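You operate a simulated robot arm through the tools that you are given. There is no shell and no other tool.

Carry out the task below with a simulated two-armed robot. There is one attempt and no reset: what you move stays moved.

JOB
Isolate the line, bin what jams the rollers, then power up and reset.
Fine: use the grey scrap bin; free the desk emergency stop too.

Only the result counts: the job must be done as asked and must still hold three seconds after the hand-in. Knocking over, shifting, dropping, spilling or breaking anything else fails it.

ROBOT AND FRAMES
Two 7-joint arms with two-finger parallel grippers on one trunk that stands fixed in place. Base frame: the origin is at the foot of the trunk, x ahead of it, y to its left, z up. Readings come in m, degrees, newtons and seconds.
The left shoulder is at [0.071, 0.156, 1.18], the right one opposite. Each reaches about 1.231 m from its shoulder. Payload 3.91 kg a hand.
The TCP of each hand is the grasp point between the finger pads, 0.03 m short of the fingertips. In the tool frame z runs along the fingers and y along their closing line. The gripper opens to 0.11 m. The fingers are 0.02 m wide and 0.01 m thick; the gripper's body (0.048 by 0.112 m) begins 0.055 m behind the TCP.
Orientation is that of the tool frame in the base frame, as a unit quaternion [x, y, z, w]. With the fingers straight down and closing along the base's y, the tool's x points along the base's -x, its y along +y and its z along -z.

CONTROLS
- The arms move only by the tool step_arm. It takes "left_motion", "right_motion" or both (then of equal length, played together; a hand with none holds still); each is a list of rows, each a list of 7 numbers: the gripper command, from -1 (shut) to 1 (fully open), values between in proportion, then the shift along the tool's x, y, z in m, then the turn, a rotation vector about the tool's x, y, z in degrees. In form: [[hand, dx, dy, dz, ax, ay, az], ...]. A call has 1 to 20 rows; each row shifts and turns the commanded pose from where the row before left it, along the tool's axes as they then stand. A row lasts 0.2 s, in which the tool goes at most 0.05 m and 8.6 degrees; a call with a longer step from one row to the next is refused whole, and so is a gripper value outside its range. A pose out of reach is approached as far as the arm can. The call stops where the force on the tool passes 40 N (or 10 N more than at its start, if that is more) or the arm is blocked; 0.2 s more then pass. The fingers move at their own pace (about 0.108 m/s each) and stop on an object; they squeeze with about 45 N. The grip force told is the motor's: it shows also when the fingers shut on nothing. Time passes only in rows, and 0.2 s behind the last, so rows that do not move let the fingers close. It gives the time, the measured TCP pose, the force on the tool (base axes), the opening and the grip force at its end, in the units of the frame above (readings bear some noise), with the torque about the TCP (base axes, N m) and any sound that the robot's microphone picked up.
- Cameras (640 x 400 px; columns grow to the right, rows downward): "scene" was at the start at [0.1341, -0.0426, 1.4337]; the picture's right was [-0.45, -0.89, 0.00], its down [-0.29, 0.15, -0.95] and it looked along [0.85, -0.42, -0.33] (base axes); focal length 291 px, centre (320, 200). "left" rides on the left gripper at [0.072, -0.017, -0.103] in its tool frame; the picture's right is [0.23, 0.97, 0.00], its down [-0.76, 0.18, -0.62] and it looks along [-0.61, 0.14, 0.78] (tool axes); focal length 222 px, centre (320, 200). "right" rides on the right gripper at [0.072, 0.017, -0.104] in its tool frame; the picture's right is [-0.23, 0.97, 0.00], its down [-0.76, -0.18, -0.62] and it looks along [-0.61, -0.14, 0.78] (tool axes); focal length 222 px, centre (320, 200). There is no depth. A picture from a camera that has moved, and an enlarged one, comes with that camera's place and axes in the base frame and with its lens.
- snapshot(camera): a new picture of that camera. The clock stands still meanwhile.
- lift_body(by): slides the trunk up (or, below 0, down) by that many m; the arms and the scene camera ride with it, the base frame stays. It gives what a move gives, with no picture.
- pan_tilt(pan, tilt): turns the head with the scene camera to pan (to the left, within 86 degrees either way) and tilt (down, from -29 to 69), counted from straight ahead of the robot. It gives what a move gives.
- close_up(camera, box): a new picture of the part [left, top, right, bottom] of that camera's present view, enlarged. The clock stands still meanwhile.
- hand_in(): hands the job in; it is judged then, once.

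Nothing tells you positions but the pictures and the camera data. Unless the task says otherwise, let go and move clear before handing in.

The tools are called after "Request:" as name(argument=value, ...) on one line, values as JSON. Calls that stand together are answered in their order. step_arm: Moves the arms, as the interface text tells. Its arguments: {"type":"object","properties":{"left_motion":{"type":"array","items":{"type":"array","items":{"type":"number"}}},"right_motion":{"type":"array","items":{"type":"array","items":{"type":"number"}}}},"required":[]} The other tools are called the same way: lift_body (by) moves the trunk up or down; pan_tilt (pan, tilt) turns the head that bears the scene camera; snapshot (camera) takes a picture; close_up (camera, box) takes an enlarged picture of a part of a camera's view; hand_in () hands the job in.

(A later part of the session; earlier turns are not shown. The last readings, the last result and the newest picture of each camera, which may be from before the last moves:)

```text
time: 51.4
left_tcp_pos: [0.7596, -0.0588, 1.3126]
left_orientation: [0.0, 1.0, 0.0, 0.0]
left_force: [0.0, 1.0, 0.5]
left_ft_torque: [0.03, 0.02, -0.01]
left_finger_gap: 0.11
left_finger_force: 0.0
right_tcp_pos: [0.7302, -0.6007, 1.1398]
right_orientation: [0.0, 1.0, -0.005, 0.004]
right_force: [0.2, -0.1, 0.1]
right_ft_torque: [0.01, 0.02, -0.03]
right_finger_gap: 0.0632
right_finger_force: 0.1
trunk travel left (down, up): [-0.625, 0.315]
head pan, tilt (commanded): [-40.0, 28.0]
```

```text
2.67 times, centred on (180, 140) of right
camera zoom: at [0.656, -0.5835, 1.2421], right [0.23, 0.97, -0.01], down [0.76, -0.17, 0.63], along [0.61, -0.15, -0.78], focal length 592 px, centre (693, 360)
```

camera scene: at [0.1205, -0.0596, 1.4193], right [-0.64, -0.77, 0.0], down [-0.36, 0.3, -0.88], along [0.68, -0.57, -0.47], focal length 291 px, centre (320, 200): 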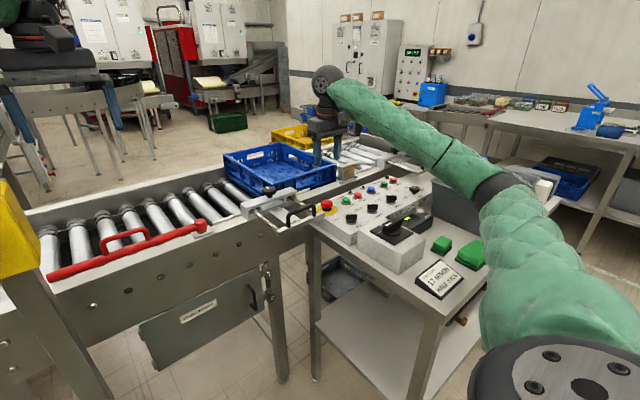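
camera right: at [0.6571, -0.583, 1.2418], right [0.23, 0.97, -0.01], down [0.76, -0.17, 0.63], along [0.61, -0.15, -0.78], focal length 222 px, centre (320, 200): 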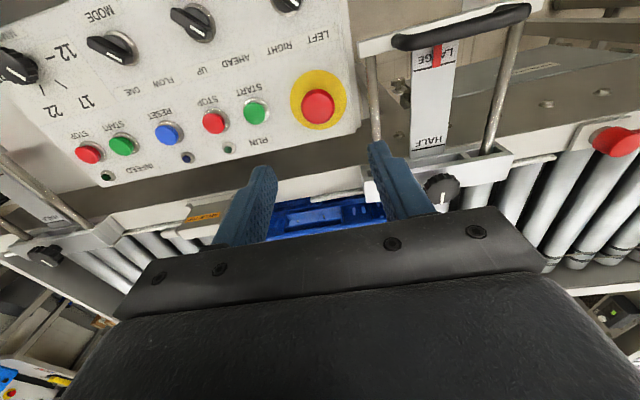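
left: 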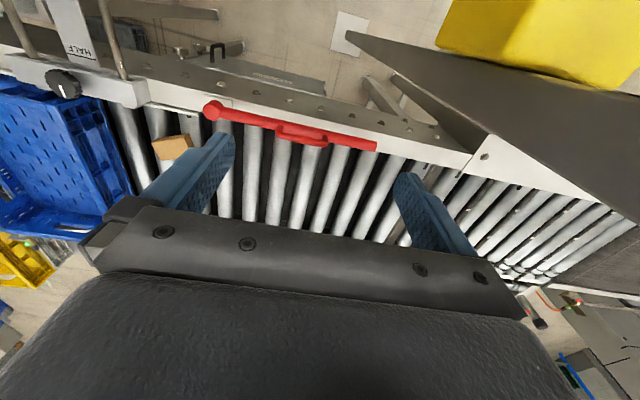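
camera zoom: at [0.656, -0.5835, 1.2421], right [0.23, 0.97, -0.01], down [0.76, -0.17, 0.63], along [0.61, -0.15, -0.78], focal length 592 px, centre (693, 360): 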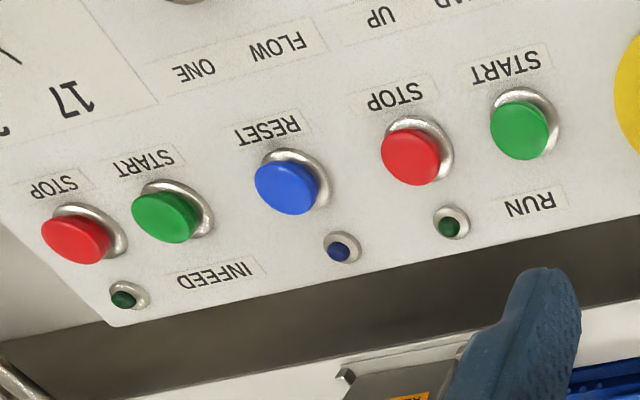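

The e-stop head is about 38 mm across, centred near (0.731, -0.604), spanning z≈0.957–0.982 above a panel at z≈0.948. I'll lower the fingers to either side of it.

Request:
step_arm(right_motion=[[0.15, -0.0003, -0.001, 0.03, 0, 0, 0], [0.15, -0.0003, -0.001, 0.03, 0, 0, 0], [0.15, -0.0003, -0.001, 0.03, 0, 0, 0], [0.15, -0.0003, -0.001, 0.025, 0, 0, 0]])

Request:
snapshot(camera="right")

Request:
close_up(camera="scene", box=[280, 160, 380, 240])

```text
time: 52.4
left_tcp_pos: [0.7596, -0.0603, 1.3111]
left_orientation: [0.0, 1.0, 0.0, -0.002]
left_force: [-0.6, 0.8, -0.7]
left_ft_torque: [0.03, 0.03, 0.0]
left_finger_gap: 0.1098
left_finger_force: 0.0
right_tcp_pos: [0.7329, -0.6062, 1.0239]
right_orientation: [0.0, 1.0, -0.004, 0.004]
right_force: [-1.0, 0.2, -0.2]
right_ft_torque: [0.01, -0.01, 0.0]
right_finger_gap: 0.0634
right_finger_force: 0.0
trunk travel left (down, up): [-0.625, 0.315]
head pan, tilt (commanded): [-40.0, 28.0]
```

```text
taken
camera right: at [0.659, -0.5888, 1.1258], right [0.23, 0.97, -0.01], down [0.76, -0.17, 0.63], along [0.61, -0.15, -0.78], focal length 222 px, centre (320, 200)
```

right: 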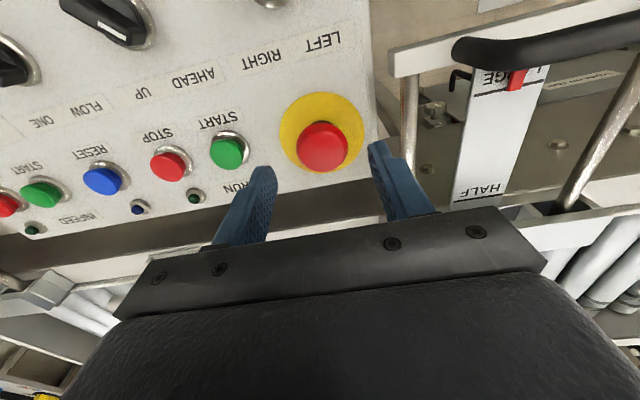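

```text
5.00 times, centred on (330, 200) of scene
camera zoom: at [0.121, -0.0599, 1.4193], right [-0.64, -0.77, 0.0], down [-0.36, 0.3, -0.88], along [0.68, -0.57, -0.47], focal length 1457 px, centre (270, 200)
```

zoom: 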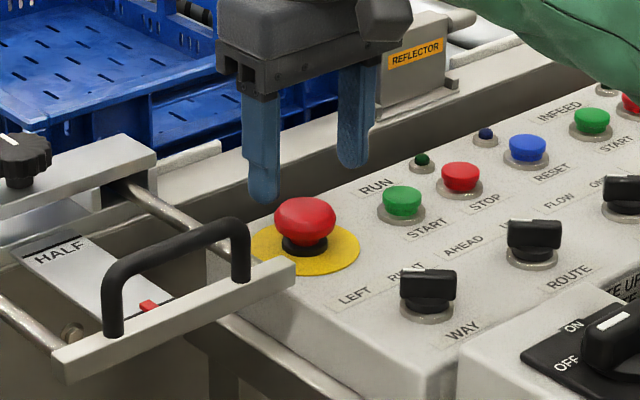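

The head sits centred between the fingers. I'll lower 37 mm and close on it.

Request:
step_arm(right_motion=[[0.15, 0, 0.001, 0.013, 0, 0, 0], [0.15, 0, 0, 0.013, 0, 0, 0], [0.15, 0, 0, 0.01, 0, 0, 0], [0.15, 0, 0, 0, 0, 0, 0]])

Request:
close_up(camera="scene", box=[280, 160, 380, 240])

Request:
close_up(camera="right", box=[220, 80, 420, 220])

```text
time: 53.4
left_tcp_pos: [0.7605, -0.0586, 1.3106]
left_orientation: [-0.001, 1.0, -0.001, 0.0]
left_force: [0.2, -0.1, 0.5]
left_ft_torque: [0.01, -0.01, 0.0]
left_finger_gap: 0.1101
left_finger_force: 0.0
right_tcp_pos: [0.7339, -0.604, 0.9863]
right_orientation: [0.0, 1.0, -0.004, 0.004]
right_force: [0.3, 0.9, 0.1]
right_ft_torque: [0.01, -0.03, 0.0]
right_finger_gap: 0.0633
right_finger_force: 0.0
trunk travel left (down, up): [-0.625, 0.315]
head pan, tilt (commanded): [-40.0, 28.0]
```

```text
5.00 times, centred on (330, 200) of scene
camera zoom: at [0.1207, -0.0594, 1.4192], right [-0.64, -0.77, 0.0], down [-0.36, 0.3, -0.88], along [0.68, -0.57, -0.47], focal length 1457 px, centre (270, 200)
```

zoom: 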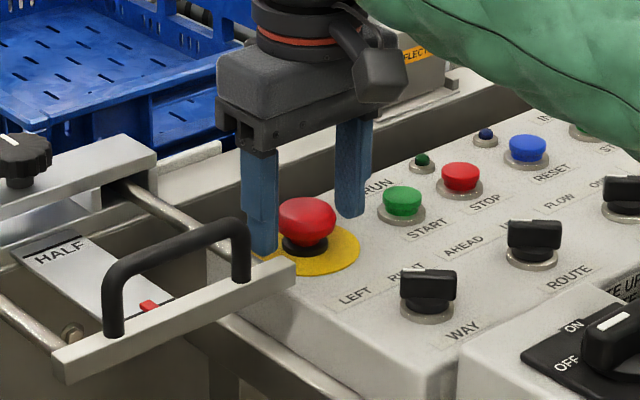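

```text
2.86 times, centred on (320, 150) of right
camera zoom: at [0.6594, -0.5876, 1.0893], right [0.23, 0.97, -0.01], down [0.76, -0.17, 0.63], along [0.61, -0.15, -0.78], focal length 635 px, centre (320, 343)
```

zoom: 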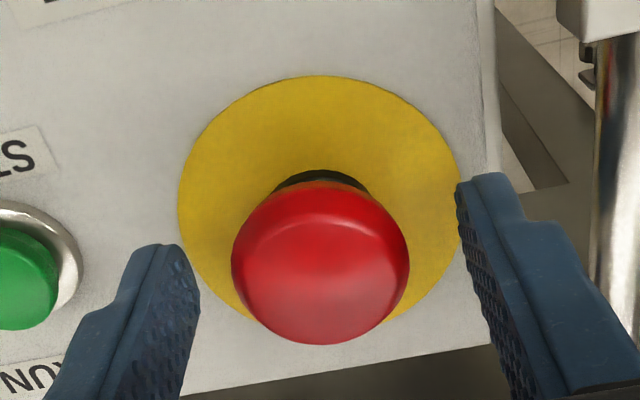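

The fingers are level with the head on both sides. I'll close on it and then try a clockwise twist, listening for a click.

Request:
step_arm(right_motion=[[-1, 0, 0, 0, 0, 0, 0], [-1, 0, 0, 0, 0, 0, 0], [-1, 0, 0, 0, 0, 0, 0]])

Request:
step_arm(right_motion=[[-1, 0, 0, 0, 0, 0, 5], [-1, 0, 0, 0, 0, 0, 7], [-1, 0, 0, 0, 0, 0, 7], [-1, 0, 0, 0, 0, 0, 7], [-1, 0, 0, 0, 0, 0, 0]])

Request:
close_up(camera="scene", box=[280, 160, 380, 240])

```text
time: 54.2
left_tcp_pos: [0.7594, -0.0582, 1.3115]
left_orientation: [0.001, 1.0, 0.0, 0.0]
left_force: [0.3, 0.3, -0.4]
left_ft_torque: [0.0, 0.02, 0.01]
left_finger_gap: 0.1098
left_finger_force: 0.1
right_tcp_pos: [0.7327, -0.6055, 0.9873]
right_orientation: [0.0, 1.0, -0.004, 0.005]
right_force: [0.4, -3.0, 0.0]
right_ft_torque: [-0.14, 0.01, -0.03]
right_finger_gap: 0.0397
right_finger_force: 44.7
trunk travel left (down, up): [-0.625, 0.315]
head pan, tilt (commanded): [-40.0, 28.0]
```

```text
time: 55.4
left_tcp_pos: [0.7595, -0.0579, 1.3107]
left_orientation: [0.0, 1.0, -0.001, 0.0]
left_force: [-0.8, 0.0, -0.4]
left_ft_torque: [0.0, -0.01, 0.02]
left_finger_gap: 0.1102
left_finger_force: 0.1
right_tcp_pos: [0.7337, -0.6035, 0.9875]
right_orientation: [0.225, 0.974, -0.003, 0.004]
right_force: [0.4, 4.7, -0.2]
right_ft_torque: [0.23, -0.06, -0.24]
right_finger_gap: 0.0397
right_finger_force: 45.2
trunk travel left (down, up): [-0.625, 0.315]
head pan, tilt (commanded): [-40.0, 28.0]
```

```text
5.00 times, centred on (330, 200) of scene
camera zoom: at [0.1208, -0.0589, 1.4192], right [-0.64, -0.77, 0.0], down [-0.36, 0.3, -0.88], along [0.68, -0.57, -0.47], focal length 1457 px, centre (270, 200)
```

zoom: 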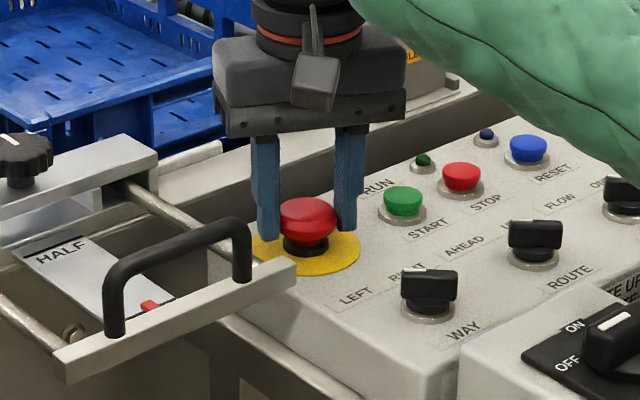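

The head is gripped and the twist meets a light, rising spring torque. I'll carry on turning clockwise.

Request:
step_arm(right_motion=[[-1, 0, 0, 0, 0, 0, 7], [-1, 0, 0, 0, 0, 0, 7], [-1, 0, 0, 0, 0, 0, 7], [-1, 0, 0, 0, 0, 0, 0]])

Request:
close_up(camera="scene", box=[280, 160, 380, 240])

```text
time: 56.4
left_tcp_pos: [0.7585, -0.057, 1.3109]
left_orientation: [0.0, 1.0, -0.001, 0.0]
left_force: [-0.4, 0.2, 0.3]
left_ft_torque: [0.04, 0.02, 0.03]
left_finger_gap: 0.1104
left_finger_force: 0.0
right_tcp_pos: [0.7345, -0.6028, 0.9886]
right_orientation: [0.399, 0.917, -0.003, 0.006]
right_force: [7.2, 15.1, -9.2]
right_ft_torque: [0.74, 0.12, -0.22]
right_finger_gap: 0.0399
right_finger_force: 45.6
trunk travel left (down, up): [-0.625, 0.315]
head pan, tilt (commanded): [-40.0, 28.0]
```

```text
5.00 times, centred on (330, 200) of scene
camera zoom: at [0.1209, -0.0571, 1.4195], right [-0.64, -0.77, 0.0], down [-0.36, 0.3, -0.88], along [0.68, -0.57, -0.47], focal length 1457 px, centre (270, 200)
```

zoom: 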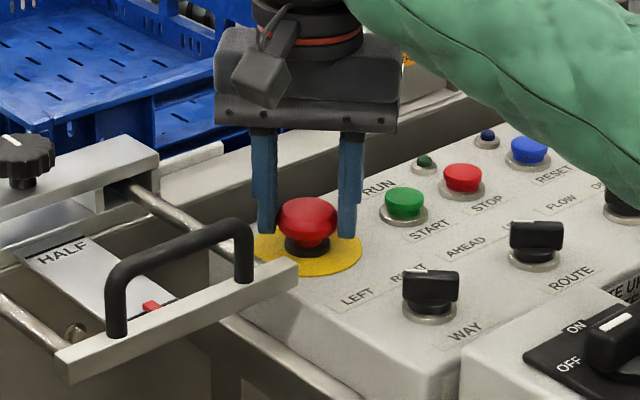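

No click yet after 47°, and lateral force is building because my axis is slightly off. I'll ease that and try a gentle pull upward to feel whether the head pops up.

Request:
step_arm(right_motion=[[-1, 0, 0, -0.002, 0, 0, 0], [-1, 0, 0, -0.002, 0, 0, 0], [-1, 0, 0, 0, 0, 0, 0]])

Request:
close_up(camera="scene", box=[280, 160, 380, 240])

```text
time: 57.2
left_tcp_pos: [0.7596, -0.0595, 1.3103]
left_orientation: [0.0, 1.0, 0.001, -0.001]
left_force: [-0.6, 0.0, 0.0]
left_ft_torque: [0.01, 0.0, -0.03]
left_finger_gap: 0.1102
left_finger_force: 0.0
right_tcp_pos: [0.7346, -0.6028, 0.988]
right_orientation: [0.398, 0.918, -0.002, 0.004]
right_force: [-3.9, 20.0, -7.9]
right_ft_torque: [-0.2, -0.62, -0.06]
right_finger_gap: 0.0396
right_finger_force: 44.7
trunk travel left (down, up): [-0.625, 0.315]
head pan, tilt (commanded): [-40.0, 28.0]
```

```text
5.00 times, centred on (330, 200) of scene
camera zoom: at [0.1212, -0.059, 1.4186], right [-0.64, -0.77, 0.0], down [-0.36, 0.3, -0.88], along [0.68, -0.57, -0.47], focal length 1457 px, centre (270, 200)
```

zoom: 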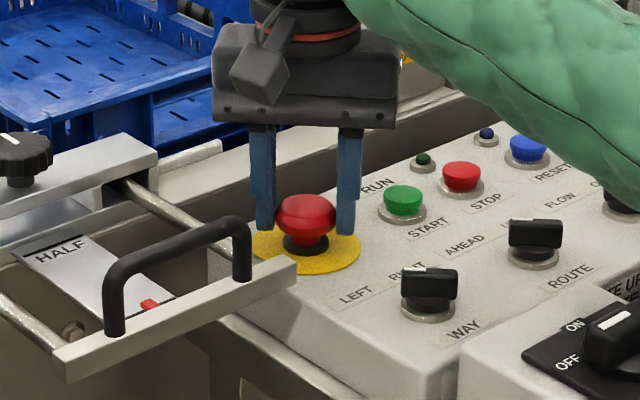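

The head hasn't risen and the pull force is small. I'll twist further clockwise first, correcting the hand position slightly, and watch the readings.

Request:
step_arm(right_motion=[[-1, 0, 0, 0.002, 0, 0, 7], [-1, 0, 0, 0.002, 0, 0, 7], [-1, 0, 0, 0, 0, 0, 7], [-1, 0, 0, 0, 0, 0, 7], [-1, 0, 0, 0, 0, 0, 0]])

Request:
close_up(camera="scene", box=[280, 160, 380, 240])

Request:
snapshot(camera="right")

```text
time: 58.3
left_tcp_pos: [0.7611, -0.0559, 1.3107]
left_orientation: [-0.001, 1.0, -0.002, -0.001]
left_force: [-0.1, 0.3, 1.0]
left_ft_torque: [0.02, -0.01, 0.05]
left_finger_gap: 0.1102
left_finger_force: 0.1
right_tcp_pos: [0.7356, -0.603, 0.9902]
right_orientation: [0.609, 0.793, -0.002, 0.008]
right_force: [8.3, 5.0, -11.3]
right_ft_torque: [0.8, 0.12, -0.12]
right_finger_gap: 0.0394
right_finger_force: 45.0
trunk travel left (down, up): [-0.625, 0.315]
head pan, tilt (commanded): [-40.0, 28.0]
stopped in row 5 (right hand): the force on the tool passed its limit at 42 N (the readings are from after the stop); the commanded pose is now the measured one
```

```text
5.00 times, centred on (330, 200) of scene
camera zoom: at [0.1225, -0.0559, 1.4197], right [-0.64, -0.77, 0.0], down [-0.36, 0.3, -0.88], along [0.68, -0.57, -0.47], focal length 1457 px, centre (270, 200)
```

zoom: 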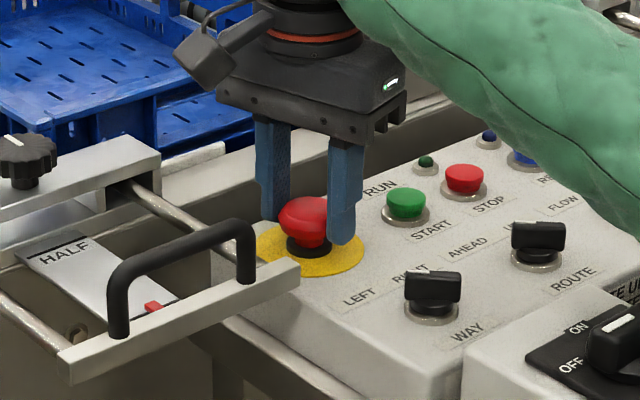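

```text
taken
camera right: at [0.7309, -0.5283, 1.0922], right [1.0, 0.03, 0.01], down [0.02, -0.77, 0.63], along [0.03, -0.63, -0.77], focal length 222 px, centre (320, 200)
```

right: 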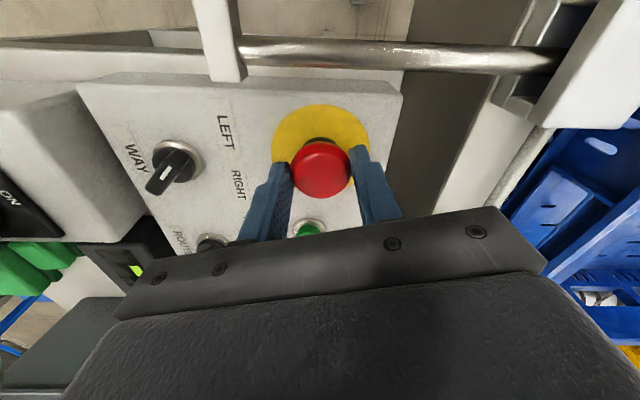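

The hand is now at about 75° and has reached a firm resistance. I'll open the fingers and see whether the head has popped up.

Request:
step_arm(right_motion=[[0.15, 0, 0, 0, 0, 0, 0], [0.15, 0, 0, 0, 0, 0, 0], [0.15, 0, 0, 0, 0, 0, 0]])

Request:
close_up(camera="scene", box=[290, 180, 370, 240])

Request:
close_up(camera="right", box=[220, 80, 420, 220])

```text
time: 59.1
left_tcp_pos: [0.76, -0.0553, 1.312]
left_orientation: [0.0, 1.0, -0.001, 0.0]
left_force: [0.2, -0.1, 0.6]
left_ft_torque: [0.04, 0.01, 0.0]
left_finger_gap: 0.11
left_finger_force: 0.0
right_tcp_pos: [0.7341, -0.6031, 0.9898]
right_orientation: [0.609, 0.793, -0.002, 0.009]
right_force: [0.2, -0.4, -0.1]
right_ft_torque: [-0.02, -0.01, -0.04]
right_finger_gap: 0.0632
right_finger_force: 0.0
trunk travel left (down, up): [-0.625, 0.315]
head pan, tilt (commanded): [-40.0, 28.0]
```

```text
6.67 times, centred on (330, 210) of scene
camera zoom: at [0.1208, -0.0559, 1.4197], right [-0.64, -0.77, 0.0], down [-0.36, 0.3, -0.88], along [0.68, -0.57, -0.47], focal length 1942 px, centre (253, 133)
```

zoom: 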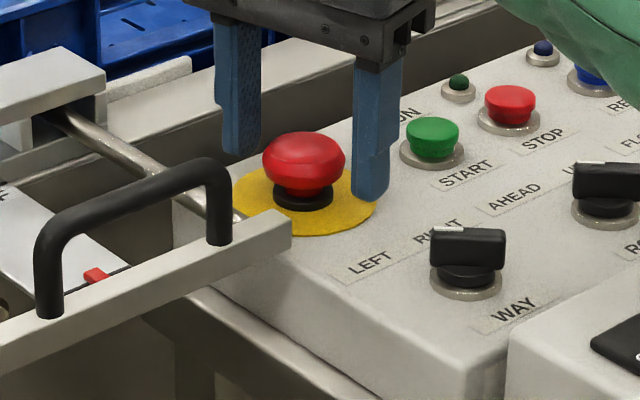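

```text
2.86 times, centred on (320, 150) of right
camera zoom: at [0.7293, -0.5288, 1.0924], right [1.0, 0.03, 0.01], down [0.02, -0.77, 0.63], along [0.03, -0.63, -0.77], focal length 635 px, centre (320, 343)
```

zoom: 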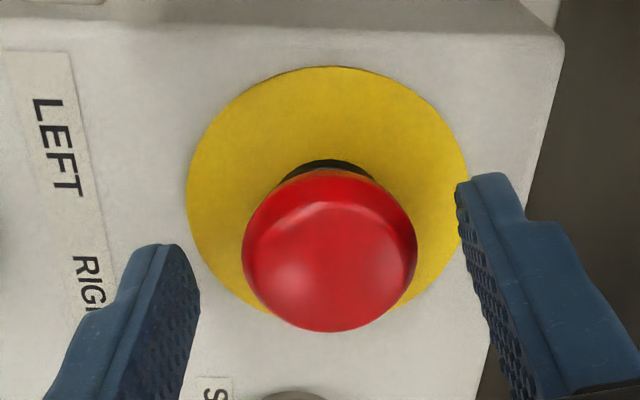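

The head looks unchanged in height. I'll re-centre, grip slightly lower, and try a proper straight pull with readings.

Request:
step_arm(right_motion=[[0.15, 0, 0, 0.004, 0, 0, 0], [-1, 0, 0, 0, 0, 0, 0], [-1, 0, 0, 0, 0, 0, 0], [-1, 0, 0, 0, 0, 0, 0]])

Request:
step_arm(right_motion=[[-1, 0, 0, -0.002, 0, 0, 0], [-1, 0, 0, -0.002, 0, 0, 0], [-1, 0, 0, -0.002, 0, 0, 0]])

Request:
step_arm(right_motion=[[-1, 0, 0, -0.002, 0, 0, 0], [-1, 0, 0, -0.002, 0, 0, 0]])

Request:
close_up(camera="scene", box=[290, 180, 370, 240])

```text
time: 59.7
left_tcp_pos: [0.7604, -0.0515, 1.3102]
left_orientation: [-0.001, 1.0, -0.003, -0.001]
left_force: [1.1, 0.8, 0.6]
left_ft_torque: [0.04, -0.01, 0.0]
left_finger_gap: 0.1102
left_finger_force: 0.0
right_tcp_pos: [0.735, -0.6045, 0.9896]
right_orientation: [0.611, 0.792, 0.001, 0.013]
right_force: [14.5, 13.7, -7.2]
right_ft_torque: [1.24, -0.34, -0.08]
right_finger_gap: 0.0396
right_finger_force: 44.5
trunk travel left (down, up): [-0.625, 0.315]
head pan, tilt (commanded): [-40.0, 28.0]
stopped in row 3 (right hand): the force on the tool passed its limit at 53 N (the readings are from after the stop); the commanded pose is now the measured one
```

```text
time: 60.0
left_tcp_pos: [0.7612, -0.0539, 1.3096]
left_orientation: [-0.001, 1.0, -0.003, 0.0]
left_force: [0.4, 0.1, -0.1]
left_ft_torque: [0.0, 0.0, -0.01]
left_finger_gap: 0.1098
left_finger_force: 0.1
right_tcp_pos: [0.7343, -0.6033, 0.9906]
right_orientation: [0.609, 0.793, 0.0, 0.014]
right_force: [0.9, 8.9, -8.9]
right_ft_torque: [0.9, -0.34, -0.1]
right_finger_gap: 0.0393
right_finger_force: 44.8
trunk travel left (down, up): [-0.625, 0.315]
head pan, tilt (commanded): [-40.0, 28.0]
stopped in row 1 (right hand): the force on the tool passed its limit at 51 N (the readings are from after the stop); the commanded pose is now the measured one
```

```text
time: 60.4
left_tcp_pos: [0.7595, -0.0537, 1.31]
left_orientation: [-0.001, 1.0, -0.003, -0.001]
left_force: [0.0, -0.6, -0.2]
left_ft_torque: [-0.04, 0.03, 0.02]
left_finger_gap: 0.1099
left_finger_force: 0.1
right_tcp_pos: [0.7344, -0.6048, 0.9929]
right_orientation: [0.61, 0.792, 0.004, 0.017]
right_force: [5.3, 7.6, -1.6]
right_ft_torque: [0.48, -0.12, -0.04]
right_finger_gap: 0.0375
right_finger_force: 44.3
trunk travel left (down, up): [-0.625, 0.315]
head pan, tilt (commanded): [-40.0, 28.0]
stopped in row 1 (right hand): the force on the tool passed its limit at 58 N (the readings are from after the stop); the commanded pose is now the measured one
```

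```text
6.67 times, centred on (330, 210) of scene
camera zoom: at [0.1208, -0.0544, 1.419], right [-0.64, -0.77, 0.0], down [-0.36, 0.3, -0.88], along [0.68, -0.57, -0.47], focal length 1942 px, centre (253, 133)
```

zoom: 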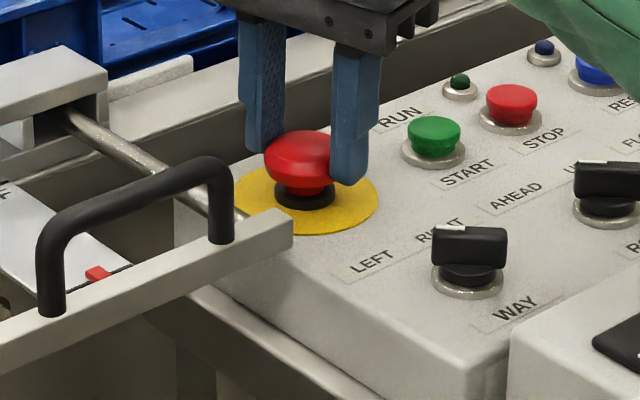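

Pulling meets a stiff mount and the fingers slide up, so this head is not a pull type; it must be a twist. I'll open, re-centre on the head's axis, now refined to about (0.735, -0.602), and try the other direction.

Request:
step_arm(right_motion=[[0.15, 0, 0, 0, 0, 0, 0], [0.15, 0, 0, 0, 0, 0, 0], [0.15, 0, 0, -0.02, 0, 0, 0], [0.15, 0, 0, -0.02, 0, 0, 0]])

Request:
close_up(camera="right", box=[220, 60, 420, 200])

Request:
close_up(camera="scene", box=[310, 190, 350, 220])

```text
time: 61.4
left_tcp_pos: [0.7602, -0.0568, 1.3114]
left_orientation: [-0.001, 1.0, -0.001, -0.001]
left_force: [-0.1, -0.1, -0.8]
left_ft_torque: [-0.04, 0.01, 0.03]
left_finger_gap: 0.1101
left_finger_force: 0.0
right_tcp_pos: [0.7325, -0.6064, 1.0314]
right_orientation: [0.61, 0.792, 0.002, 0.016]
right_force: [-0.4, 0.3, -0.9]
right_ft_torque: [-0.05, -0.02, 0.0]
right_finger_gap: 0.0632
right_finger_force: 0.0
trunk travel left (down, up): [-0.625, 0.315]
head pan, tilt (commanded): [-40.0, 28.0]
```

```text
2.86 times, centred on (320, 130) of right
camera zoom: at [0.7275, -0.5314, 1.1337], right [1.0, 0.03, 0.03], down [0.01, -0.77, 0.63], along [0.04, -0.63, -0.77], focal length 635 px, centre (320, 400)
```

zoom: 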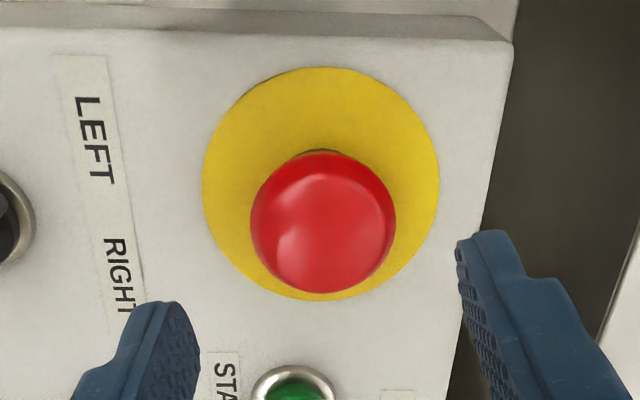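

```text
13.33 times, centred on (330, 205) of scene
camera zoom: at [0.1201, -0.0573, 1.4192], right [-0.64, -0.77, 0.0], down [-0.36, 0.3, -0.88], along [0.68, -0.57, -0.47], focal length 3884 px, centre (187, 133)
```

zoom: 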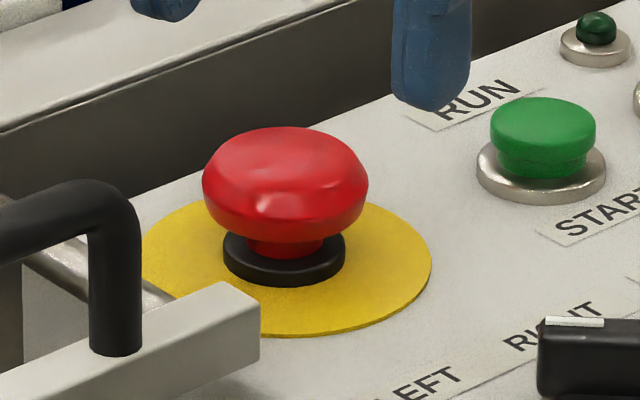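

The head hasn't changed height, so it is still latched as far as I can see. I'll level the hand, centre on (0.7345, -0.6025), grip again and twist counter-clockwise.

Request:
step_arm(right_motion=[[0.15, 0.0019, 0.0018, 0, 1.3, 1.3, 0], [0.15, 0, 0, 0.02, 0, 0, 0], [0.15, 0, 0, 0.02, 0, 0, 0], [0.15, 0, 0, 0.005, 0, 0, 0], [0.15, 0, 0, 0, 0, 0, 0]])

Request:
step_arm(right_motion=[[-0.2, 0, 0, 0, 0, 0, 0], [-0.3, 0, 0, 0, 0, 0, 0], [-1, 0, 0, 0, 0, 0, 0], [-1, 0, 0, 0, 0, 0, 0]])

Request:
close_up(camera="right", box=[220, 80, 420, 220])

```text
time: 62.6
left_tcp_pos: [0.7599, -0.0591, 1.3115]
left_orientation: [-0.001, 1.0, 0.0, -0.002]
left_force: [-0.8, -0.6, 0.2]
left_ft_torque: [0.01, 0.03, 0.01]
left_finger_gap: 0.1103
left_finger_force: 0.1
right_tcp_pos: [0.7348, -0.6057, 0.9857]
right_orientation: [0.61, 0.792, 0.001, -0.001]
right_force: [-0.4, -0.4, 0.7]
right_ft_torque: [0.02, 0.0, 0.03]
right_finger_gap: 0.0632
right_finger_force: 0.1
trunk travel left (down, up): [-0.625, 0.315]
head pan, tilt (commanded): [-40.0, 28.0]
```

```text
time: 63.6
left_tcp_pos: [0.7611, -0.0578, 1.3101]
left_orientation: [-0.001, 1.0, -0.001, -0.002]
left_force: [0.4, -0.4, 0.0]
left_ft_torque: [0.01, 0.01, 0.0]
left_finger_gap: 0.1098
left_finger_force: 0.0
right_tcp_pos: [0.7363, -0.6058, 0.9852]
right_orientation: [0.61, 0.793, 0.002, -0.001]
right_force: [8.8, 1.2, 2.1]
right_ft_torque: [0.04, -0.3, -0.2]
right_finger_gap: 0.0392
right_finger_force: 45.5
trunk travel left (down, up): [-0.625, 0.315]
head pan, tilt (commanded): [-40.0, 28.0]
```

```text
2.86 times, centred on (320, 150) of right
camera zoom: at [0.733, -0.5326, 1.0888], right [1.0, 0.03, 0.0], down [0.02, -0.78, 0.62], along [0.02, -0.62, -0.78], focal length 635 px, centre (320, 343)
```

zoom: 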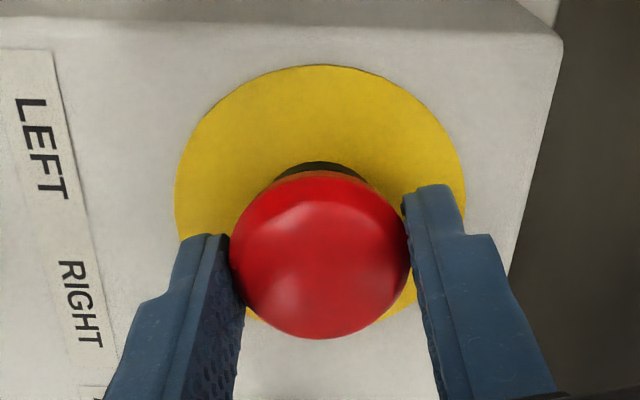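

The grip is slightly off-axis (about 4 mm in y), so I'll open, shift by 4 mm, and close again before twisting.

Request:
step_arm(right_motion=[[0, 0, 0, 0, 0, 0, 0], [0, 0.0038, 0.0018, 0, 0, 0, 0], [0, 0, 0, 0, 0, 0, 0], [-1, 0, 0, 0, 0, 0, 0], [-1, 0, 0, 0, 0, 0, 0], [-1, 0, 0, 0, 0, 0, 0]])

Request:
step_arm(right_motion=[[-1, 0, 0, 0, 0, 0, -4], [-1, 0, 0, 0, 0, 0, -4], [-1, 0, 0, 0, 0, 0, -6], [-1, 0, 0, 0, 0, 0, -6], [-1, 0, 0, 0, 0, 0, 0]])

Request:
close_up(camera="scene", box=[310, 190, 350, 220])

```text
time: 65.0
left_tcp_pos: [0.7587, -0.0596, 1.3108]
left_orientation: [-0.001, 1.0, 0.0, -0.001]
left_force: [-0.4, 0.2, 0.7]
left_ft_torque: [0.03, 0.02, 0.01]
left_finger_gap: 0.11
left_finger_force: 0.1
right_tcp_pos: [0.7355, -0.6017, 0.9862]
right_orientation: [0.61, 0.792, 0.001, 0.0]
right_force: [-8.5, -0.2, -2.7]
right_ft_torque: [-0.06, 0.29, -0.26]
right_finger_gap: 0.0393
right_finger_force: 44.8
trunk travel left (down, up): [-0.625, 0.315]
head pan, tilt (commanded): [-40.0, 28.0]
```

```text
time: 66.2
left_tcp_pos: [0.7583, -0.0595, 1.3117]
left_orientation: [0.0, 1.0, 0.001, 0.0]
left_force: [0.2, -0.1, 0.7]
left_ft_torque: [-0.01, 0.01, -0.02]
left_finger_gap: 0.1099
left_finger_force: 0.1
right_tcp_pos: [0.7336, -0.6026, 0.9862]
right_orientation: [0.464, 0.886, 0.002, 0.0]
right_force: [-17.9, -7.8, -0.8]
right_ft_torque: [-0.33, 0.51, -0.13]
right_finger_gap: 0.0395
right_finger_force: 45.5
trunk travel left (down, up): [-0.625, 0.315]
head pan, tilt (commanded): [-40.0, 28.0]
```

```text
13.33 times, centred on (330, 205) of scene
camera zoom: at [0.1191, -0.0603, 1.4194], right [-0.64, -0.77, 0.0], down [-0.36, 0.3, -0.88], along [0.68, -0.57, -0.47], focal length 3884 px, centre (187, 133)
```

zoom: 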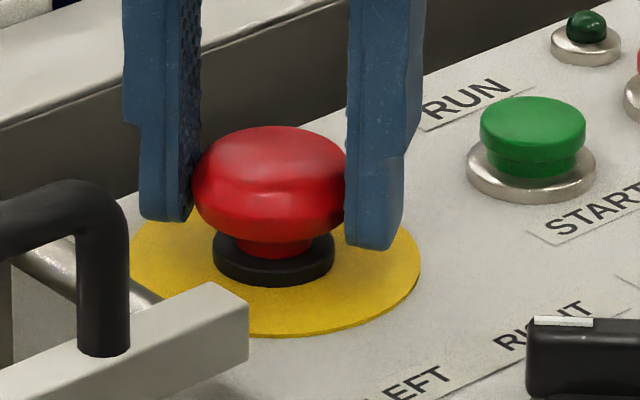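

The grip is centred within a millimetre now; the arm is stiff, so I must correct as I turn. I'll nudge the centre and continue counter-clockwise.

Request:
step_arm(right_motion=[[-1, 0.0002, -0.001, 0, 0, 0, 0], [-1, 0, 0, 0, 0, 0, -6], [-1, 0, 0, 0, 0, 0, -6], [-1, 0, 0, 0, 0, 0, -6], [-1, 0, 0, 0, 0, 0, 0]])

Request:
close_up(camera="scene", box=[310, 190, 350, 220])

```text
time: 67.4
left_tcp_pos: [0.7591, -0.0616, 1.3119]
left_orientation: [0.0, 1.0, -0.001, 0.0]
left_force: [-0.8, 0.8, 0.2]
left_ft_torque: [-0.02, -0.01, -0.01]
left_finger_gap: 0.11
left_finger_force: 0.1
right_tcp_pos: [0.7333, -0.6033, 0.9863]
right_orientation: [0.318, 0.948, 0.003, 0.0]
right_force: [-17.1, -13.6, -0.2]
right_ft_torque: [-0.41, 0.48, 0.19]
right_finger_gap: 0.0392
right_finger_force: 45.4
trunk travel left (down, up): [-0.625, 0.315]
head pan, tilt (commanded): [-40.0, 28.0]
```

```text
13.33 times, centred on (330, 205) of scene
camera zoom: at [0.1191, -0.0608, 1.4194], right [-0.64, -0.77, 0.0], down [-0.36, 0.3, -0.88], along [0.68, -0.57, -0.47], focal length 3884 px, centre (187, 133)
```

zoom: 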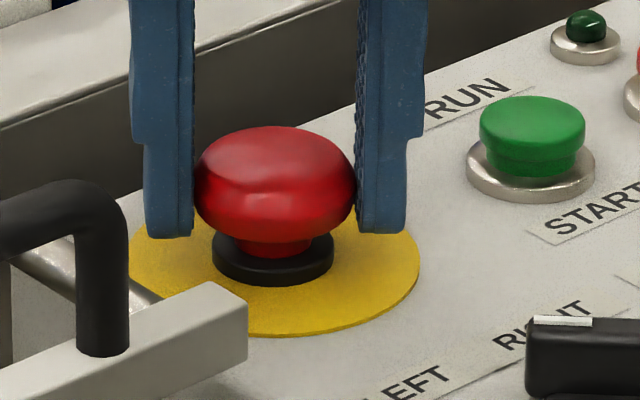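

Still no sign of release at this angle. I'll recentre again and keep turning counter-clockwise.

Request:
step_arm(right_motion=[[-1, 0.0003, -0.0011, 0, 0, 0, 0], [-1, 0, 0, 0, 0, 0, -6], [-1, 0, 0, 0, 0, 0, -6], [-1, 0, -0.0003, 0, 0, 0, -6], [-1, 0, 0, 0, 0, 0, -6], [-1, 0, 0, 0, 0, 0, 0]])

Request:
close_up(camera="scene", box=[310, 190, 350, 220])

```text
time: 68.8
left_tcp_pos: [0.759, -0.0608, 1.3117]
left_orientation: [-0.001, 1.0, 0.0, -0.001]
left_force: [-0.3, -0.2, 0.0]
left_ft_torque: [-0.01, 0.01, -0.02]
left_finger_gap: 0.11
left_finger_force: 0.0
right_tcp_pos: [0.7325, -0.6049, 0.9853]
right_orientation: [0.114, 0.993, 0.003, 0.0]
right_force: [-9.5, -19.2, 2.2]
right_ft_torque: [-0.61, 0.27, 0.22]
right_finger_gap: 0.0391
right_finger_force: 45.4
trunk travel left (down, up): [-0.625, 0.315]
head pan, tilt (commanded): [-40.0, 28.0]
```

```text
13.33 times, centred on (330, 205) of scene
camera zoom: at [0.1197, -0.0612, 1.4193], right [-0.64, -0.77, 0.0], down [-0.36, 0.3, -0.88], along [0.68, -0.57, -0.47], focal length 3884 px, centre (187, 133)
```

zoom: 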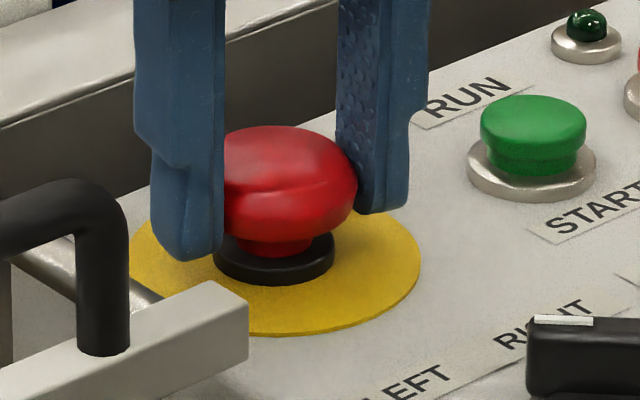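

No release yet; the resistance is a light constant 0.2 N m. I'll complete the counter-clockwise turn to about +55° with recentring, then check again.

Request:
step_arm(right_motion=[[-1, 0.0002, -0.0012, 0, 0, 0, 0], [-1, 0, 0, 0, 0, 0, -6], [-1, 0, 0, 0, 0, 0, -6], [-1, 0, -0.0004, 0, 0, 0, -6], [-1, 0, 0, 0, 0, 0, -6], [-1, 0, 0, 0, 0, 0, 0]])

Request:
close_up(camera="scene", box=[310, 190, 350, 220])

```text
time: 70.2
left_tcp_pos: [0.7593, -0.0607, 1.3114]
left_orientation: [-0.002, 1.0, 0.0, -0.002]
left_force: [0.7, 0.3, -0.4]
left_ft_torque: [0.01, 0.01, -0.02]
left_finger_gap: 0.1099
left_finger_force: 0.1
right_tcp_pos: [0.7329, -0.606, 0.9861]
right_orientation: [-0.095, 0.995, 0.003, 0.001]
right_force: [-1.3, -20.7, 3.5]
right_ft_torque: [-0.6, 0.04, 0.21]
right_finger_gap: 0.0393
right_finger_force: 45.3
trunk travel left (down, up): [-0.625, 0.315]
head pan, tilt (commanded): [-40.0, 28.0]
```

```text
13.33 times, centred on (330, 205) of scene
camera zoom: at [0.1203, -0.0612, 1.4192], right [-0.64, -0.77, 0.0], down [-0.36, 0.3, -0.88], along [0.68, -0.57, -0.47], focal length 3884 px, centre (187, 133)
```

zoom: 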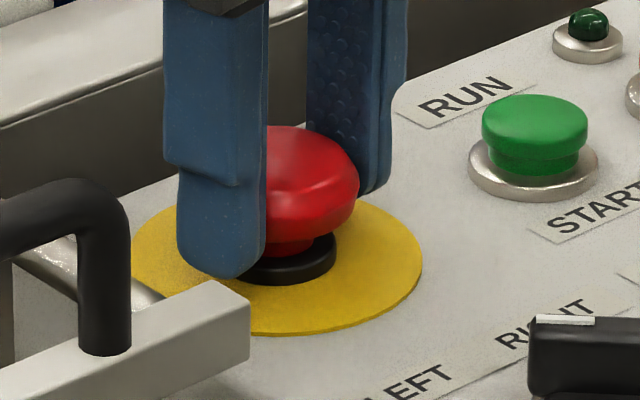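

The shading on the head shows it really does turn with the hand, so it is now just past its original angle. I'll keep going counter-clockwise.

Request:
step_arm(right_motion=[[-1, 0, -0.001, 0, 0, 0, 0], [-1, 0, 0, 0, 0, 0, -6], [-1, 0, 0, 0, 0, 0, -6], [-1, 0, -0.0004, 0, 0, 0, -6], [-1, 0, 0, 0, 0, 0, -6], [-1, 0, 0, 0, 0, 0, 0]])

Request:
close_up(camera="scene", box=[310, 190, 350, 220])

```text
time: 71.6
left_tcp_pos: [0.7597, -0.0601, 1.3098]
left_orientation: [-0.001, 1.0, 0.0, -0.001]
left_force: [-0.3, 0.4, -0.1]
left_ft_torque: [0.03, 0.03, 0.05]
left_finger_gap: 0.11
left_finger_force: 0.1
right_tcp_pos: [0.7335, -0.6057, 0.985]
right_orientation: [-0.301, 0.954, 0.002, 0.001]
right_force: [4.7, -12.9, 0.9]
right_ft_torque: [-0.25, -0.2, 0.02]
right_finger_gap: 0.0393
right_finger_force: 45.0
trunk travel left (down, up): [-0.625, 0.315]
head pan, tilt (commanded): [-40.0, 28.0]
```

```text
13.33 times, centred on (330, 205) of scene
camera zoom: at [0.1211, -0.0607, 1.4191], right [-0.64, -0.77, 0.0], down [-0.36, 0.3, -0.88], along [0.68, -0.57, -0.47], focal length 3884 px, centre (187, 133)
```

zoom: 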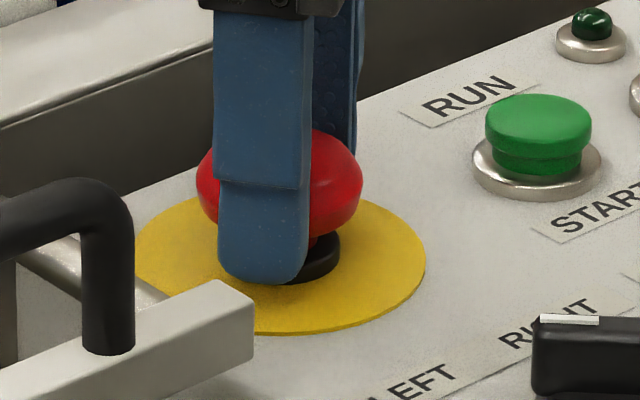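

Still turning freely at +35°. I'll go on to about +65° and then open to look.

Request:
step_arm(right_motion=[[-1, 0.0003, -0.0006, 0, 0, 0, 0], [-1, 0, 0, 0, 0, 0, -6], [-1, 0, 0, 0, 0, 0, -6], [-1, 0, -0.0002, 0, 0, 0, -6], [-1, 0, 0, 0, 0, 0, -6], [-1, 0, 0, 0, 0, 0, -6], [-1, 0, 0, 0, 0, 0, 0]])

Request:
step_arm(right_motion=[[0.1, 0, 0, 0, 0, 0, 0], [0.1, 0, 0, 0, 0, 0, 0]])

Request:
close_up(camera="scene", box=[310, 190, 350, 220])

Request:
close_up(camera="right", box=[220, 80, 420, 220])

```text
time: 73.2
left_tcp_pos: [0.7616, -0.0597, 1.3112]
left_orientation: [-0.001, 1.0, 0.0, 0.0]
left_force: [0.5, 0.2, -0.4]
left_ft_torque: [0.0, 0.01, 0.01]
left_finger_gap: 0.1098
left_finger_force: 0.1
right_tcp_pos: [0.735, -0.6066, 0.9834]
right_orientation: [-0.537, 0.844, 0.002, 0.001]
right_force: [12.9, -12.3, 2.9]
right_ft_torque: [-0.37, -0.42, 0.08]
right_finger_gap: 0.0397
right_finger_force: 44.9
trunk travel left (down, up): [-0.625, 0.315]
head pan, tilt (commanded): [-40.0, 28.0]
```

```text
time: 73.8
left_tcp_pos: [0.76, -0.0588, 1.3101]
left_orientation: [-0.001, 1.0, 0.0, 0.0]
left_force: [0.3, -0.2, -0.7]
left_ft_torque: [0.01, 0.0, 0.01]
left_finger_gap: 0.11
left_finger_force: 0.1
right_tcp_pos: [0.7343, -0.6075, 0.9852]
right_orientation: [-0.537, 0.844, 0.002, 0.001]
right_force: [-0.2, 0.3, 0.2]
right_ft_torque: [0.02, 0.0, -0.01]
right_finger_gap: 0.0603
right_finger_force: 0.1
trunk travel left (down, up): [-0.625, 0.315]
head pan, tilt (commanded): [-40.0, 28.0]
```

```text
13.33 times, centred on (330, 205) of scene
camera zoom: at [0.1207, -0.0595, 1.4192], right [-0.64, -0.77, 0.0], down [-0.36, 0.3, -0.88], along [0.68, -0.57, -0.47], focal length 3884 px, centre (187, 133)
```

zoom: 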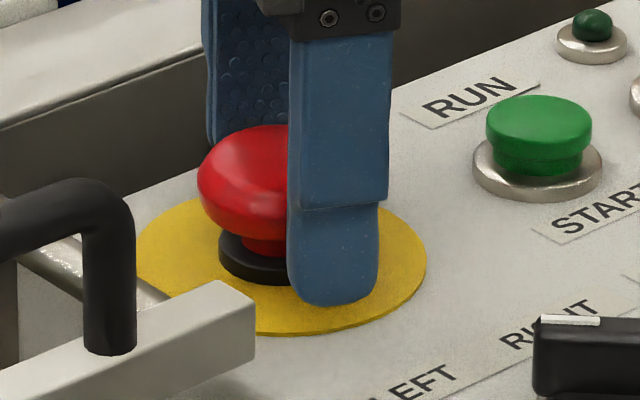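

```text
2.86 times, centred on (320, 150) of right
camera zoom: at [0.687, -0.6661, 1.0882], right [-0.79, 0.62, 0.0], down [0.48, 0.61, 0.63], along [0.39, 0.49, -0.78], focal length 635 px, centre (320, 343)
```

zoom: 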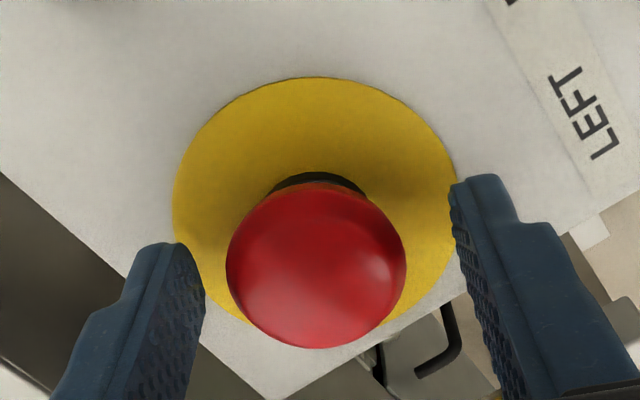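

The head height still looks the same. Before more tries I'll raise the hand and compare this mushroom with the LINE STOP button on the post to judge what latched and free look like.

Request:
step_arm(right_motion=[[0.15, 0, 0, -0.02, 0, 0, 0], [0.15, 0, 0, -0.04, 0, 0, 0], [0.15, 0, 0, -0.04, 0, 0, 0], [0.15, 0, 0, -0.03, 0, 0, 0]])

Request:
close_up(camera="scene", box=[310, 190, 350, 220])

Request:
close_up(camera="right", box=[250, 40, 400, 150])

Request:
pan_tilt(pan=5, tilt=20)

Request:
close_up(camera="scene", box=[250, 130, 390, 240])

```text
time: 74.8
left_tcp_pos: [0.7597, -0.0584, 1.3118]
left_orientation: [0.0, 1.0, -0.001, -0.001]
left_force: [-1.0, 0.5, -0.3]
left_ft_torque: [0.01, 0.0, 0.0]
left_finger_gap: 0.1102
left_finger_force: 0.1
right_tcp_pos: [0.7331, -0.6073, 1.1181]
right_orientation: [-0.536, 0.844, 0.001, 0.0]
right_force: [-0.6, 0.9, 0.2]
right_ft_torque: [-0.03, 0.0, 0.02]
right_finger_gap: 0.0634
right_finger_force: 0.1
trunk travel left (down, up): [-0.625, 0.315]
head pan, tilt (commanded): [-40.0, 28.0]
```

```text
13.33 times, centred on (330, 205) of scene
camera zoom: at [0.1204, -0.0589, 1.4192], right [-0.64, -0.77, 0.0], down [-0.36, 0.3, -0.88], along [0.68, -0.57, -0.47], focal length 3884 px, centre (187, 133)
```

zoom: 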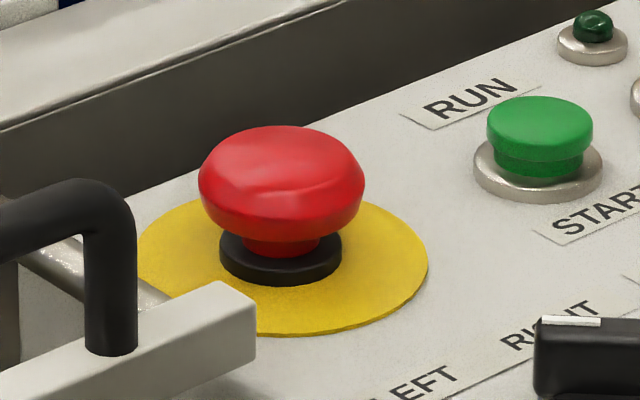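

```text
3.64 times, centred on (325, 95) of right
camera zoom: at [0.6863, -0.6663, 1.2201], right [-0.78, 0.62, 0.0], down [0.48, 0.61, 0.63], along [0.39, 0.49, -0.78], focal length 808 px, centre (302, 582)
```

zoom: 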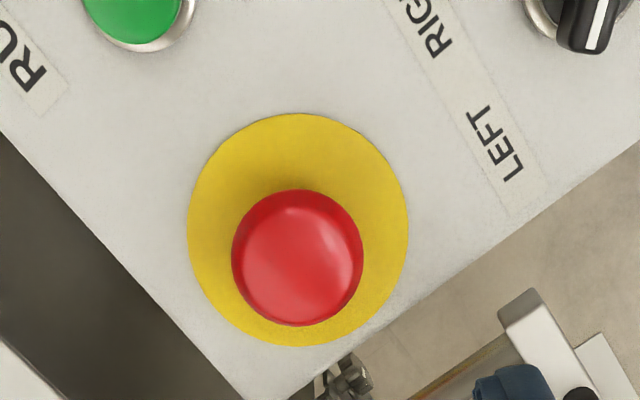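

```text
time: 75.9
left_tcp_pos: [0.7601, -0.0592, 1.3104]
left_orientation: [-0.001, 1.0, 0.0, -0.001]
left_force: [-0.5, -0.1, 1.2]
left_ft_torque: [-0.03, 0.0, 0.01]
left_finger_gap: 0.1099
left_finger_force: 0.1
right_tcp_pos: [0.7332, -0.607, 1.1157]
right_orientation: [-0.536, 0.844, 0.002, 0.0]
right_force: [0.2, 0.2, -0.9]
right_ft_torque: [-0.05, 0.02, 0.0]
right_finger_gap: 0.0632
right_finger_force: 0.1
trunk travel left (down, up): [-0.625, 0.315]
head pan, tilt (commanded): [5.0, 20.0]
```

```text
3.64 times, centred on (320, 185) of scene
camera zoom: at [0.1437, 0.0071, 1.4321], right [0.09, -1.0, 0.0], down [-0.34, -0.03, -0.94], along [0.94, 0.08, -0.34], focal length 1059 px, centre (320, 254)
```

zoom: 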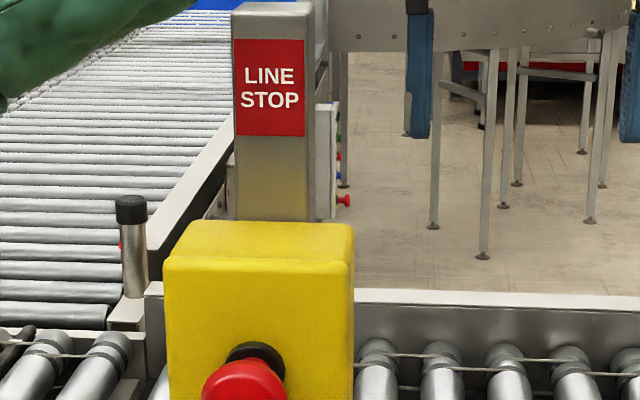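

Request:
close_up(camera="scene", box=[270, 200, 350, 270])

Request:
snapshot(camera="left")

Request:
snapshot(camera="scene")

```text
5.71 times, centred on (310, 235) of scene
camera zoom: at [0.1437, 0.0071, 1.4321], right [0.09, -1.0, 0.0], down [-0.34, -0.03, -0.94], along [0.94, 0.08, -0.34], focal length 1665 px, centre (377, 0)
```

zoom: 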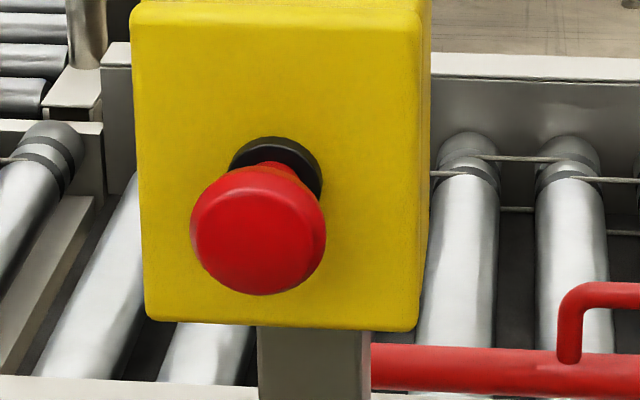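

```text
taken
camera left: at [0.6883, -0.0747, 1.4137], right [-0.23, 0.97, 0.0], down [0.76, 0.18, 0.62], along [0.61, 0.14, -0.78], focal length 222 px, centre (320, 200)
```

left: 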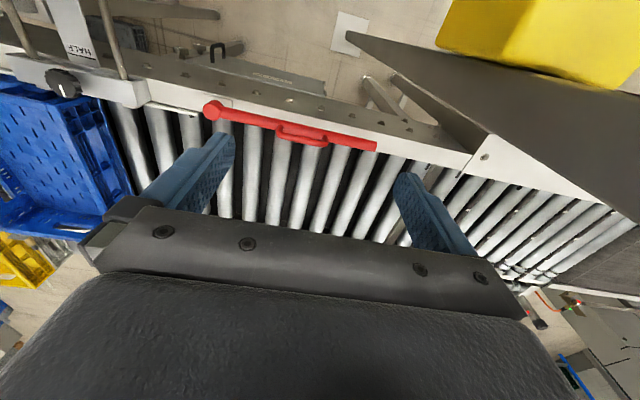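

```text
taken
camera scene: at [0.1437, 0.0071, 1.4321], right [0.09, -1.0, 0.0], down [-0.34, -0.03, -0.94], along [0.94, 0.08, -0.34], focal length 291 px, centre (320, 200)
```

scene: 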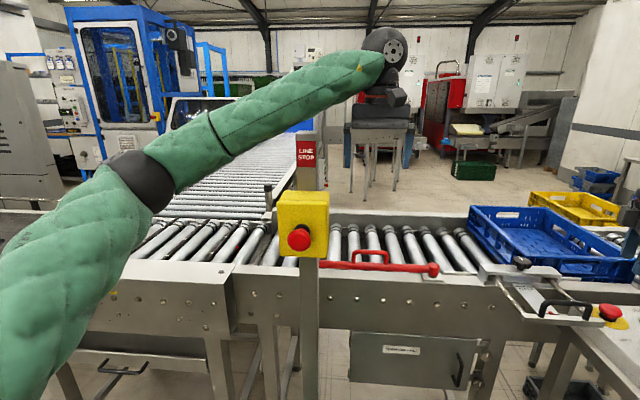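

The LINE STOP head stands proud of its collar more than the desk one, so the desk button does look latched. I'll re-grip it at the refined axis (0.7355, -0.6065) and make one long clockwise turn from +65° to about −75°.

Request:
pan_tilt(pan=-40, tilt=28)

Request:
step_arm(right_motion=[[0.15, -0.0014, -0.0018, 0.045, 0, 0, 0], [0.15, 0, 0, 0.045, 0, 0, 0], [0.15, 0, 0, 0.03, 0, 0, 0], [0.15, 0, 0, 0.0115, 0, 0, 0], [0.15, 0, 0, 0, 0, 0, 0], [-0.25, 0, 0, 0, 0, 0, 0], [-1, 0, 0, 0, 0, 0, 0], [-1, 0, 0, 0, 0, 0, 0], [-1, 0, 0, 0, 0, 0, 0]])

```text
time: 77.0
left_tcp_pos: [0.7602, -0.0595, 1.3111]
left_orientation: [0.0, 1.0, 0.0, -0.001]
left_force: [0.1, -1.4, 0.7]
left_ft_torque: [0.03, 0.0, 0.01]
left_finger_gap: 0.1098
left_finger_force: 0.0
right_tcp_pos: [0.7335, -0.6069, 1.1159]
right_orientation: [-0.536, 0.844, 0.0, 0.001]
right_force: [0.0, -0.6, 0.0]
right_ft_torque: [0.01, 0.03, 0.01]
right_finger_gap: 0.0634
right_finger_force: 0.2
trunk travel left (down, up): [-0.625, 0.315]
head pan, tilt (commanded): [-40.0, 28.0]
```

```text
time: 79.0
left_tcp_pos: [0.7594, -0.0588, 1.3101]
left_orientation: [0.0, 1.0, 0.001, -0.001]
left_force: [0.0, 0.8, 0.2]
left_ft_torque: [0.03, 0.04, -0.01]
left_finger_gap: 0.11
left_finger_force: 0.1
right_tcp_pos: [0.7358, -0.6054, 0.9845]
right_orientation: [-0.536, 0.844, 0.001, 0.001]
right_force: [0.1, 0.6, -1.4]
right_ft_torque: [0.05, 0.04, -0.1]
right_finger_gap: 0.0395
right_finger_force: 45.3
trunk travel left (down, up): [-0.625, 0.315]
head pan, tilt (commanded): [-40.0, 28.0]
```

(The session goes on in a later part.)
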